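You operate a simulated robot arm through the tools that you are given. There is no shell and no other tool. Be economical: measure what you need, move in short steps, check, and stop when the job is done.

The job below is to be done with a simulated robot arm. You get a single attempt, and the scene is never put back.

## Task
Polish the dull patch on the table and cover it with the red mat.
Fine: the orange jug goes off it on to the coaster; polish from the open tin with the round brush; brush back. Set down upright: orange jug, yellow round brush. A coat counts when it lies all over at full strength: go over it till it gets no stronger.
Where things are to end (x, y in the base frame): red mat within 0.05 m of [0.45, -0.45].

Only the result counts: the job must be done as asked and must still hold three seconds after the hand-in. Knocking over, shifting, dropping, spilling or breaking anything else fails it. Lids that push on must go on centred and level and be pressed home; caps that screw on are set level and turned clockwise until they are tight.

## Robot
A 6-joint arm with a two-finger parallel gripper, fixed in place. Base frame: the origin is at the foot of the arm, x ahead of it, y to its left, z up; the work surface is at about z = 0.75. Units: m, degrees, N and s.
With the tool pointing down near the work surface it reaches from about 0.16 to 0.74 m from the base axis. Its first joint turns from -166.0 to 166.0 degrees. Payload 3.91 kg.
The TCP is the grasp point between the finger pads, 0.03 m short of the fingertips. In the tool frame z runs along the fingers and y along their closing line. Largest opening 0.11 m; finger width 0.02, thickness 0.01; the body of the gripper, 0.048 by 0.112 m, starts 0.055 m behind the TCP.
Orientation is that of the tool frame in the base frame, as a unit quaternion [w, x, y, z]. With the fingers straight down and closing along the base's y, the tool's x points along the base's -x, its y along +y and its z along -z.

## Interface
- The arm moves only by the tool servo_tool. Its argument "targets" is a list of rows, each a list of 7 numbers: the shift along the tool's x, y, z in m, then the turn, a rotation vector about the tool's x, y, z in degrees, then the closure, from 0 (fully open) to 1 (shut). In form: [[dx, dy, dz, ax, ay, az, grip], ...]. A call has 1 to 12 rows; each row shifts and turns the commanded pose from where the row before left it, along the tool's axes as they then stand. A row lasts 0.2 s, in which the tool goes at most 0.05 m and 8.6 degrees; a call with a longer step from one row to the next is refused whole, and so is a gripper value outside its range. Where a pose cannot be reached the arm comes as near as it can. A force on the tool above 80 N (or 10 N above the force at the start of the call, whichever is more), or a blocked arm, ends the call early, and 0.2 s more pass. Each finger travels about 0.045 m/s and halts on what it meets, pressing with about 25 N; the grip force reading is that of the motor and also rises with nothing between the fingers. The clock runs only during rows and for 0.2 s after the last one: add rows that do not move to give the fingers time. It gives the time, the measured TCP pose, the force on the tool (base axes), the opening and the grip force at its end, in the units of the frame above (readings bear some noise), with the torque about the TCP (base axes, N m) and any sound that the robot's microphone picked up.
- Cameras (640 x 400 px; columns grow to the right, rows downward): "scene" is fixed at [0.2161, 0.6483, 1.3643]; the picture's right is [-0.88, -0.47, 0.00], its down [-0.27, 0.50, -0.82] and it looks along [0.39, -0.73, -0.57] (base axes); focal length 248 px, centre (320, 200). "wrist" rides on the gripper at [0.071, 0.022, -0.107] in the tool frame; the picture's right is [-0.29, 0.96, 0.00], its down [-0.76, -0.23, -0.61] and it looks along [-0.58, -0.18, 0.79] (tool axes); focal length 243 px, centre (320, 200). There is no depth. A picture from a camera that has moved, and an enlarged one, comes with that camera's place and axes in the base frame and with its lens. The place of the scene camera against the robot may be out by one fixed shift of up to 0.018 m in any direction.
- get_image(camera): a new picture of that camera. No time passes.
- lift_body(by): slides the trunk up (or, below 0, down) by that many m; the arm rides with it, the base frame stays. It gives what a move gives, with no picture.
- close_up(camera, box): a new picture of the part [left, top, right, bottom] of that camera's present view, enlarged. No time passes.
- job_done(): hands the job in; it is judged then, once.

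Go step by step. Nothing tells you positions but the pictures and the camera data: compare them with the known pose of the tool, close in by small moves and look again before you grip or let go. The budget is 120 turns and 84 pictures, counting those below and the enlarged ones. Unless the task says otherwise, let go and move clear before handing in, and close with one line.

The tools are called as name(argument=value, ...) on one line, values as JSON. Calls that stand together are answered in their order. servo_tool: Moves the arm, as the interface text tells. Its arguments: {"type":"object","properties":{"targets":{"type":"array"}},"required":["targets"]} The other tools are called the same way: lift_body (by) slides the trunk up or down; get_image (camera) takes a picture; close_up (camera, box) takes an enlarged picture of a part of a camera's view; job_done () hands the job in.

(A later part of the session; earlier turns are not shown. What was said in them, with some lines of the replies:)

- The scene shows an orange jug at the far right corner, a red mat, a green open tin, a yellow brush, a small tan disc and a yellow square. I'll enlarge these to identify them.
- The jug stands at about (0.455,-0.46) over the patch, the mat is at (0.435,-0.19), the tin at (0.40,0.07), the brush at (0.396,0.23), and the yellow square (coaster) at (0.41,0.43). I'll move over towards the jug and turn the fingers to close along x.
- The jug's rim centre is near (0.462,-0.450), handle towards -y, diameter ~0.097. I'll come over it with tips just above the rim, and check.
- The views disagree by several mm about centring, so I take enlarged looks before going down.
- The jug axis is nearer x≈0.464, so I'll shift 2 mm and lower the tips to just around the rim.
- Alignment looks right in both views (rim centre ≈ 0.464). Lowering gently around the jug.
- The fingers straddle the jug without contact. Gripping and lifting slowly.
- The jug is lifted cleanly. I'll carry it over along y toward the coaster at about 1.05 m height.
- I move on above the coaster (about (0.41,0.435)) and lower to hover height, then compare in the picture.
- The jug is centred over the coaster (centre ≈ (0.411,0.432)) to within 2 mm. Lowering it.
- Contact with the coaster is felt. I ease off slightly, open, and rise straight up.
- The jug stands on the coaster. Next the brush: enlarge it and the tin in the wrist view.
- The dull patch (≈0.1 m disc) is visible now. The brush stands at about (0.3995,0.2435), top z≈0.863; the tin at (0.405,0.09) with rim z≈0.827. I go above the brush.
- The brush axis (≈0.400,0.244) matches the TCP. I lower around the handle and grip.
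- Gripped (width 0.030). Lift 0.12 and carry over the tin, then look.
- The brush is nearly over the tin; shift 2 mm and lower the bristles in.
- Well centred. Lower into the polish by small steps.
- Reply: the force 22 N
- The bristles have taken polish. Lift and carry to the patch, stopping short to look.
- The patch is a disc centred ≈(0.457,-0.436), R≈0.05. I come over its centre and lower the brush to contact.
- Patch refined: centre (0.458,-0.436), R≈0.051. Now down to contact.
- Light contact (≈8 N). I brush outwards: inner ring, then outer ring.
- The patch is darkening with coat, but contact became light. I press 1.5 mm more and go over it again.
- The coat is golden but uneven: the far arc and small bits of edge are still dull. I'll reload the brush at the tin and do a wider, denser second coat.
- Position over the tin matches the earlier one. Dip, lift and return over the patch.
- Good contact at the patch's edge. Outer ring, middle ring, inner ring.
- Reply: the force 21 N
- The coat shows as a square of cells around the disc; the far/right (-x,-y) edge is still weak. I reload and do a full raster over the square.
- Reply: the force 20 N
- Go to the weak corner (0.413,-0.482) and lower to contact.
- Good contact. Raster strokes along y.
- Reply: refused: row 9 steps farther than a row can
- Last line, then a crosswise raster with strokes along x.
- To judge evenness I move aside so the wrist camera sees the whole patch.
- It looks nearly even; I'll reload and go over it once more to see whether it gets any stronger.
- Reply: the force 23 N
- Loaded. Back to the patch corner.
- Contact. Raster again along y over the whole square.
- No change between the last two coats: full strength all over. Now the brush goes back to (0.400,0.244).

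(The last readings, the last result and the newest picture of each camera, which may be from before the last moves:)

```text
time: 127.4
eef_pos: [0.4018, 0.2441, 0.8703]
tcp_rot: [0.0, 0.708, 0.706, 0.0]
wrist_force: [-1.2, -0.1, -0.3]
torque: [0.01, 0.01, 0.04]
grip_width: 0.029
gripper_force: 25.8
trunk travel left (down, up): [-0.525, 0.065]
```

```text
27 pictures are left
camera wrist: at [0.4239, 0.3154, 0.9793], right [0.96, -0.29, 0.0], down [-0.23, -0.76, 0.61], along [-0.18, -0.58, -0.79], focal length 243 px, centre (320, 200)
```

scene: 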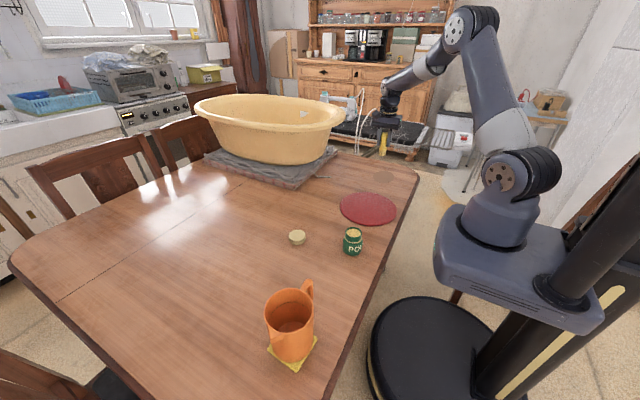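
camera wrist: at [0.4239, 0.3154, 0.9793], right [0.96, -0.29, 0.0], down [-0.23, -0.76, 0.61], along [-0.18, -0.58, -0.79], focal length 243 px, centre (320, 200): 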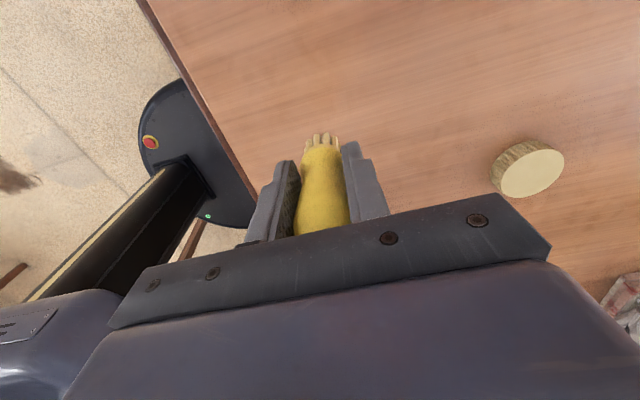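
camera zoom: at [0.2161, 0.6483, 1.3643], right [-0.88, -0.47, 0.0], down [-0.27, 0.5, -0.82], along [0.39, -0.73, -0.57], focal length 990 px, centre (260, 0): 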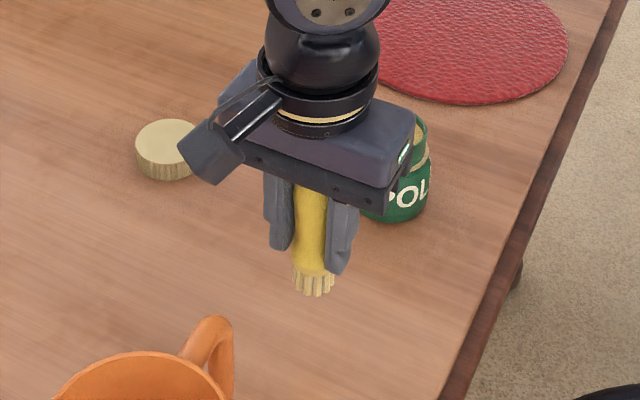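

The brush is upright and over its spot. Lower to contact.

servo_tool(targets=[[0, -0.001, 0.025, 0, 0, 0, 1], [0, 0, 0.02, 0, 0, 0, 1], [0, 0, 0.0075, 0, 0, 0, 1], [0, 0, 0.0015, 0, 0, 0, 1], [0, 0, 0, 0, 0, 0, 1]])

servo_tool(targets=[[0, 0, 0.001, 0, 0, 0, 1], [0, 0, 0.001, 0, 0, 0, 1], [0, 0, 0, 0, 0, 0, 1]])

```text
time: 128.6
eef_pos: [0.3994, 0.2442, 0.818]
tcp_rot: [-0.001, 0.708, 0.706, 0.0]
wrist_force: [0.3, 0.0, -1.1]
torque: [0.01, -0.01, 0.02]
grip_width: 0.0291
gripper_force: 24.6
trunk travel left (down, up): [-0.525, 0.065]
```

```text
time: 129.4
eef_pos: [0.4002, 0.2449, 0.8169]
tcp_rot: [0.001, 0.708, 0.706, 0.0]
wrist_force: [0.4, -0.5, -1.3]
torque: [-0.01, 0.01, 0.03]
grip_width: 0.029
gripper_force: 25.5
trunk travel left (down, up): [-0.525, 0.065]
```

servo_tool(targets=[[0, 0, 0.001, 0, 0, 0, 1], [0, 0, 0.001, 0, 0, 0, 1], [0, 0, 0, 0, 0, 0, 1]])

```text
time: 130.2
eef_pos: [0.4009, 0.2452, 0.8143]
tcp_rot: [0.001, 0.708, 0.707, 0.0]
wrist_force: [0.4, 0.1, 0.1]
torque: [-0.01, 0.0, 0.04]
grip_width: 0.0293
gripper_force: 24.9
trunk travel left (down, up): [-0.525, 0.065]
```

servo_tool(targets=[[0, 0, 0.001, 0, 0, 0, 1], [0, 0, 0, 0, 0, 0, 1]])

```text
time: 130.8
eef_pos: [0.3999, 0.2442, 0.8142]
tcp_rot: [0.0, 0.708, 0.706, 0.0]
wrist_force: [-0.7, 0.1, 6.9]
torque: [-0.2, 0.1, -0.04]
grip_width: 0.0291
gripper_force: 25.1
trunk travel left (down, up): [-0.525, 0.065]
```

Contact. Open gradually and rise.

servo_tool(targets=[[0, 0, -0.0008, 0, 0, 0, 1], [0, 0, 0, 0, 0, 0, 0.7], [0, 0, 0, 0, 0, 0, 0.6], [0, 0, 0, 0, 0, 0, 0.45], [0, 0, 0, 0, 0, 0, 0.3], [0, 0, 0, 0, 0, 0, 0.1], [0, 0, 0, 0, 0, 0, 0], [0, 0, 0, 0, 0, 0, 0]])

servo_tool(targets=[[0, 0, -0.02, 0, 0, 0, 0], [0, 0, -0.03, 0, 0, 0, 0], [0, 0, -0.04, 0, 0, 0, 0], [0, 0, -0.045, 0, 0, 0, 0], [0, 0, -0.045, 0, 0, 0, 0], [-0.04, 0, 0, 0, 0, 0, 0], [-0.045, 0, 0, 0, 0, 0, 0], [-0.045, 0, 0, 0, 0, 0, 0], [-0.045, 0, 0, 0, 0, 0, 0], [-0.045, 0, 0, 0, 0, 0, 0], [-0.045, 0, 0, 0, 0, 0, 0], [0, 0, 0, 0, 0, 0, 0]])

get_image(camera="scene")

get_image(camera="wrist")

```text
time: 132.6
eef_pos: [0.4001, 0.2445, 0.8142]
tcp_rot: [0.0, 0.708, 0.707, 0.0]
wrist_force: [0.5, -0.4, -0.4]
torque: [0.0, -0.01, 0.02]
grip_width: 0.1098
gripper_force: 0.0
trunk travel left (down, up): [-0.525, 0.065]
```

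```text
time: 135.2
eef_pos: [0.4005, -0.0208, 0.9941]
tcp_rot: [0.001, 0.708, 0.707, 0.0]
wrist_force: [0.6, -0.2, -0.7]
torque: [0.04, -0.02, 0.0]
grip_width: 0.11
gripper_force: 0.1
trunk travel left (down, up): [-0.525, 0.065]
```

```text
26 pictures are left
```

scene: 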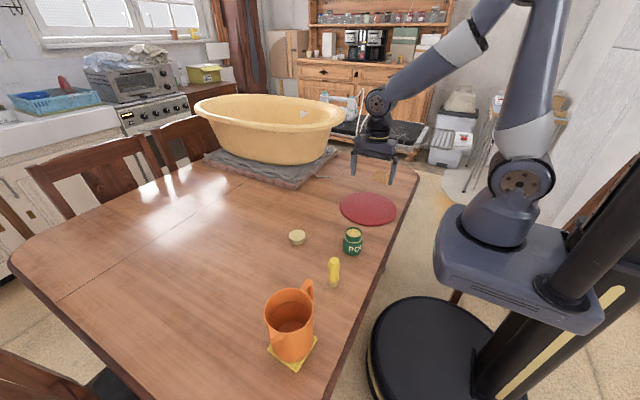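

```text
25 pictures are left
camera wrist: at [0.4215, 0.0508, 1.102], right [0.96, -0.29, 0.0], down [-0.23, -0.76, 0.61], along [-0.18, -0.58, -0.79], focal length 243 px, centre (320, 200)
```

wrist: 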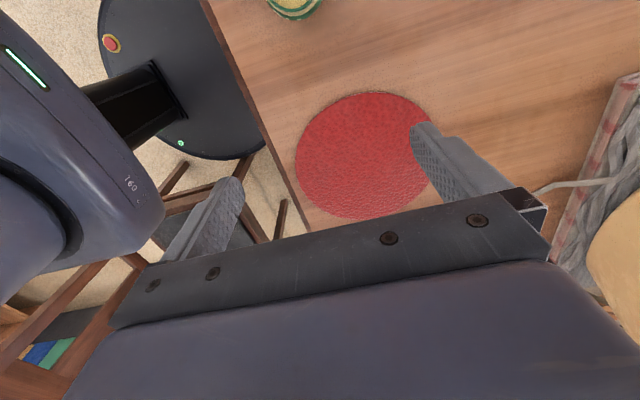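

The brush stands where it was; jug and tin fine. Now the mat: look closely at its outline and thickness.

close_up(camera="scene", box=[330, 155, 410, 235])

close_up(camera="wrist", box=[280, 70, 460, 230])

```text
5.00 times, centred on (370, 195) of scene
camera zoom: at [0.2161, 0.6483, 1.3643], right [-0.88, -0.47, 0.0], down [-0.27, 0.5, -0.82], along [0.39, -0.73, -0.57], focal length 1238 px, centre (70, 225)
```

zoom: 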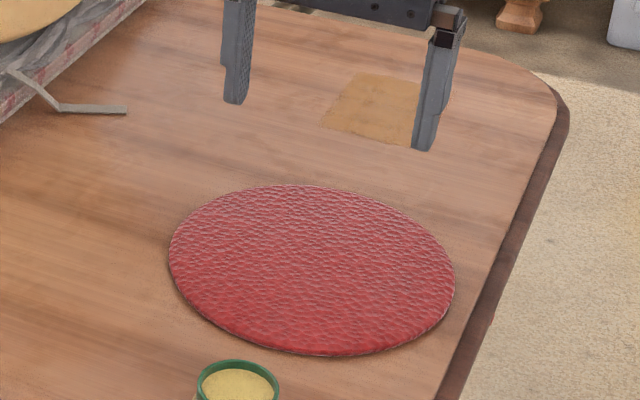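

```text
2.50 times, centred on (370, 150) of wrist
camera zoom: at [0.4215, 0.0508, 1.102], right [0.96, -0.29, 0.0], down [-0.23, -0.76, 0.61], along [-0.18, -0.58, -0.79], focal length 606 px, centre (195, 325)
```

zoom: 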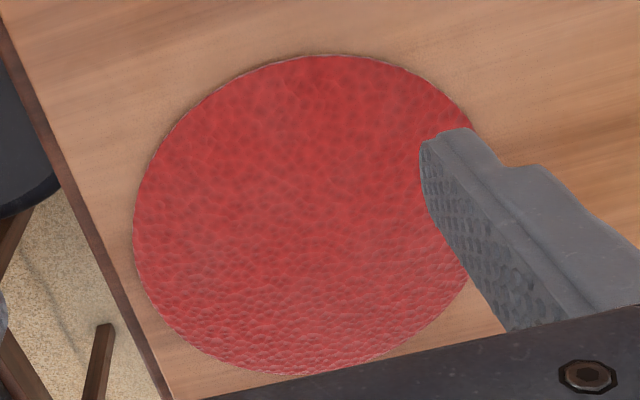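

The mat is a disc centred ≈(0.436,-0.162), R≈0.115, only a few mm thick, so I'll slide it under pressed fingertips. First position above its centre with the fingers partly closed.

servo_tool(targets=[[-0.04, 0.009, 0, 0, 0, 0, 0.3], [-0.04, 0.009, 0, 0, 0, 0, 0.5], [-0.04, 0.009, 0, 0, 0, 0, 0.5], [-0.021, 0.009, 0.02, 0, 0, 0, 0.5], [0, 0, 0.045, 0, 0, 0, 0.5], [0, 0, 0.045, 0, 0, 0, 0.5], [0, 0, 0.045, 0, 0, 0, 0.5], [0, 0, 0.035, 0, 0, 0, 0.5], [0, 0, 0.008, 0, 0, 0, 0.5], [0, 0, 0, 0, 0, 0, 0.5]])

get_image(camera="wrist")

```text
time: 137.4
eef_pos: [0.4369, -0.1614, 0.7956]
tcp_rot: [0.001, 0.708, 0.706, 0.001]
wrist_force: [-0.1, -0.6, 0.3]
torque: [-0.02, -0.02, -0.04]
grip_width: 0.055
gripper_force: 0.1
trunk travel left (down, up): [-0.525, 0.065]
```

```text
22 pictures are left
camera wrist: at [0.4571, -0.0904, 0.9032], right [0.96, -0.29, 0.0], down [-0.23, -0.76, 0.61], along [-0.18, -0.58, -0.79], focal length 243 px, centre (320, 200)
```

wrist: 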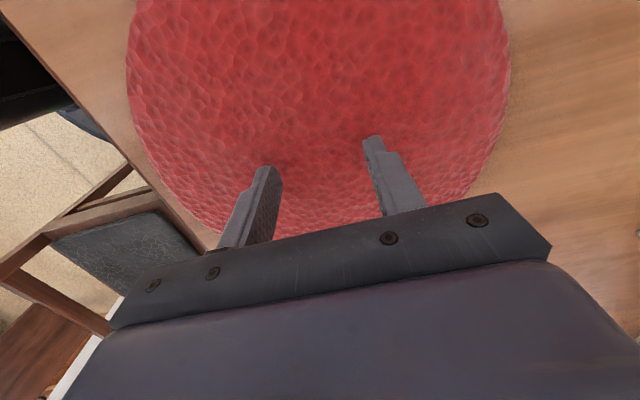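

servo_tool(targets=[[0, 0, 0.005, 0, 0, 0, 0.5], [0, 0, 0.003, 0, 0, 0, 0.5], [0, 0, 0.002, 0, 0, 0, 0.5], [0, 0, 0, 0, 0, 0, 0.5]])

```text
time: 138.4
eef_pos: [0.4355, -0.1623, 0.7886]
tcp_rot: [0.003, 0.708, 0.706, 0.001]
wrist_force: [-2.3, -1.1, 43.0]
torque: [0.0, 0.94, -0.03]
grip_width: 0.0551
gripper_force: 0.0
trunk travel left (down, up): [-0.525, 0.065]
```

Firm contact at the mat top (~8 mm thick). Ease to a moderate force and test a short slide.

servo_tool(targets=[[0, 0, -0.0012, 0, 0, 0, 0.5], [-0.005, 0, 0, 0, 0, 0, 0.5], [-0.01, 0, 0, 0, 0, 0, 0.5], [-0.01, 0, 0, 0, 0, 0, 0.5], [-0.01, 0, 0, 0, 0, 0, 0.5], [0, 0, 0, 0, 0, 0, 0.5]])

close_up(camera="scene", box=[330, 155, 410, 235])

```text
time: 139.8
eef_pos: [0.434, -0.1957, 0.7881]
tcp_rot: [0.001, 0.707, 0.707, -0.001]
wrist_force: [-1.1, 14.4, 31.9]
torque: [0.43, 0.16, -0.11]
grip_width: 0.0547
gripper_force: 0.0
trunk travel left (down, up): [-0.525, 0.065]
```

```text
5.00 times, centred on (370, 195) of scene
camera zoom: at [0.2161, 0.6483, 1.3643], right [-0.88, -0.47, 0.0], down [-0.27, 0.5, -0.82], along [0.39, -0.73, -0.57], focal length 1238 px, centre (70, 225)
```

zoom: 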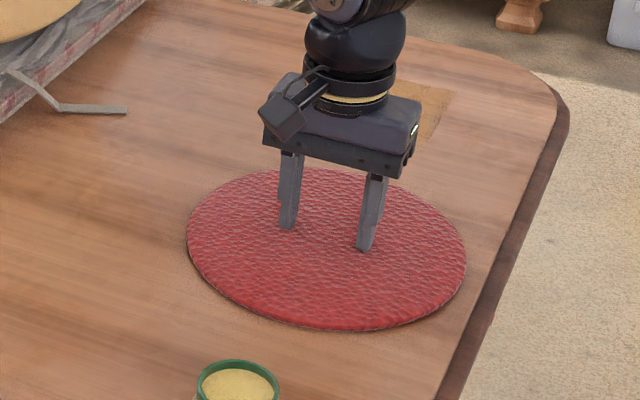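

The mat follows the fingers. Continue sliding toward (0.455,-0.44), a bit lighter.

servo_tool(targets=[[-0.01, 0.0015, -0.0005, 0, 0, 0, 0.5], [-0.015, 0.0015, 0, 0, 0, 0, 0.5], [-0.015, 0.0015, 0, 0, 0, 0, 0.5], [-0.015, 0.0015, 0, 0, 0, 0, 0.5], [-0.015, 0.0015, 0, 0, 0, 0, 0.5], [-0.015, 0.0015, 0, 0, 0, 0, 0.5], [-0.015, 0.0015, 0, 0, 0, 0, 0.5], [0, 0, 0, 0, 0, 0, 0.5]])

close_up(camera="scene", box=[330, 135, 430, 235])

```text
time: 141.6
eef_pos: [0.4458, -0.2958, 0.7891]
tcp_rot: [0.0, 0.708, 0.706, -0.001]
wrist_force: [-1.1, 8.0, 17.7]
torque: [0.25, 0.11, -0.12]
grip_width: 0.055
gripper_force: 0.0
trunk travel left (down, up): [-0.525, 0.065]
```

```text
4.00 times, centred on (380, 185) of scene
camera zoom: at [0.2161, 0.6483, 1.3643], right [-0.88, -0.47, 0.0], down [-0.27, 0.5, -0.82], along [0.39, -0.73, -0.57], focal length 990 px, centre (80, 260)
```

zoom: 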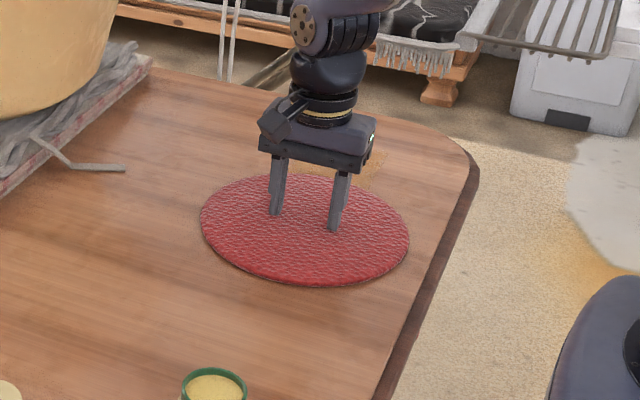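

The mat centre is now ≈(0.443,-0.273), lagging about 2 cm. Continue 0.15 m.

servo_tool(targets=[[-0.01, 0.001, 0.0003, 0, 0, 0, 0.5], [-0.015, 0.001, 0, 0, 0, 0, 0.5], [-0.015, 0.001, 0, 0, 0, 0, 0.5], [-0.015, 0.001, 0, 0, 0, 0, 0.5], [-0.015, 0.001, 0, 0, 0, 0, 0.5], [-0.015, 0.001, 0, 0, 0, 0, 0.5], [-0.015, 0.001, 0, 0, 0, 0, 0.5], [-0.015, 0.001, 0, 0, 0, 0, 0.5], [-0.015, 0.001, 0, 0, 0, 0, 0.5], [-0.015, 0.001, 0, 0, 0, 0, 0.5], [0, 0, 0, 0, 0, 0, 0.5]])

close_up(camera="scene", box=[330, 135, 430, 235])

get_image(camera="wrist")

```text
time: 144.0
eef_pos: [0.4552, -0.441, 0.7882]
tcp_rot: [0.001, 0.708, 0.706, 0.0]
wrist_force: [-0.2, 6.6, 16.4]
torque: [0.23, 0.16, -0.14]
grip_width: 0.0552
gripper_force: 0.1
trunk travel left (down, up): [-0.525, 0.065]
```

```text
4.00 times, centred on (380, 185) of scene
camera zoom: at [0.2161, 0.6483, 1.3643], right [-0.88, -0.47, 0.0], down [-0.27, 0.5, -0.82], along [0.39, -0.73, -0.57], focal length 990 px, centre (80, 260)
```

zoom: 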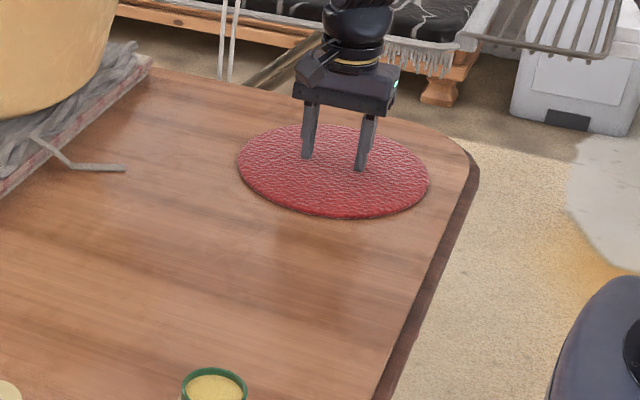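

```text
18 pictures are left
camera wrist: at [0.4771, -0.3695, 0.8966], right [0.96, -0.29, 0.0], down [-0.23, -0.76, 0.61], along [-0.18, -0.58, -0.79], focal length 243 px, centre (320, 200)
```

wrist: 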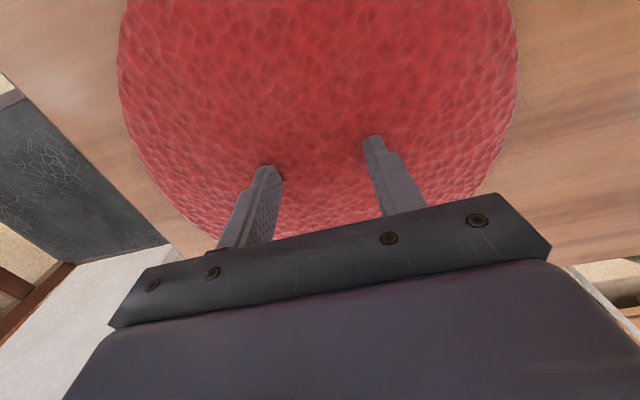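

The mat is at about (0.454,-0.44). Lift off straight and check from above.

servo_tool(targets=[[0, 0, -0.01, 0, 0, 0, 0.5], [0, 0, -0.03, 0, 0, 0, 0.5], [0, 0, -0.045, 0, 0, 0, 0.2], [0, 0, -0.045, 0, 0, 0, 0], [0, 0, -0.045, 0, 0, 0, 0], [0.045, 0, -0.02, 0, 0, 0, 0], [0.045, 0, 0, 0, 0, 0, 0], [0.045, 0, 0, 0, 0, 0, 0], [0, 0, 0, 0, 0, 0, 0]])

get_image(camera="wrist")

get_image(camera="scene")

```text
time: 146.0
eef_pos: [0.4555, -0.306, 0.9823]
tcp_rot: [0.0, 0.708, 0.706, 0.0]
wrist_force: [-0.8, 0.2, -0.7]
torque: [0.0, -0.02, -0.04]
grip_width: 0.11
gripper_force: 0.0
trunk travel left (down, up): [-0.525, 0.065]
```

```text
17 pictures are left
camera wrist: at [0.4778, -0.2342, 1.0908], right [0.96, -0.29, 0.0], down [-0.23, -0.76, 0.61], along [-0.18, -0.58, -0.79], focal length 243 px, centre (320, 200)
```

wrist: 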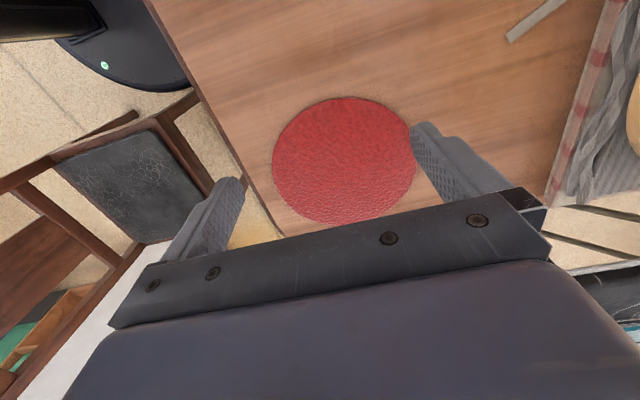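

```text
16 pictures are left
```

scene: 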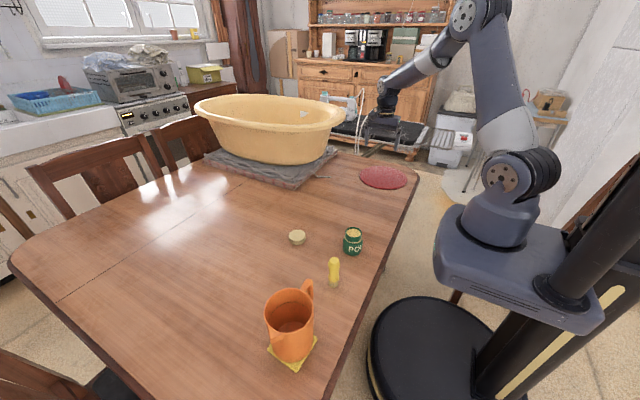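

The mat lies at about (0.455,-0.436), centred over the polished patch and within 0.05 m of the target. The jug stands on its coaster, the brush is upright in its place, and the arm is clear, so I hand in.

job_done()

```text
The job is handed in.
```

I polished the dull patch until it got no stronger, then covered it with the red mat at about (0.455, -0.436), well inside the 0.05 m limit. The orange jug stands upright on the coaster and the brush is back upright in its place. The mat was too thin to pick up, so I slid it over the fresh polish and haven't checked the coat underneath since.
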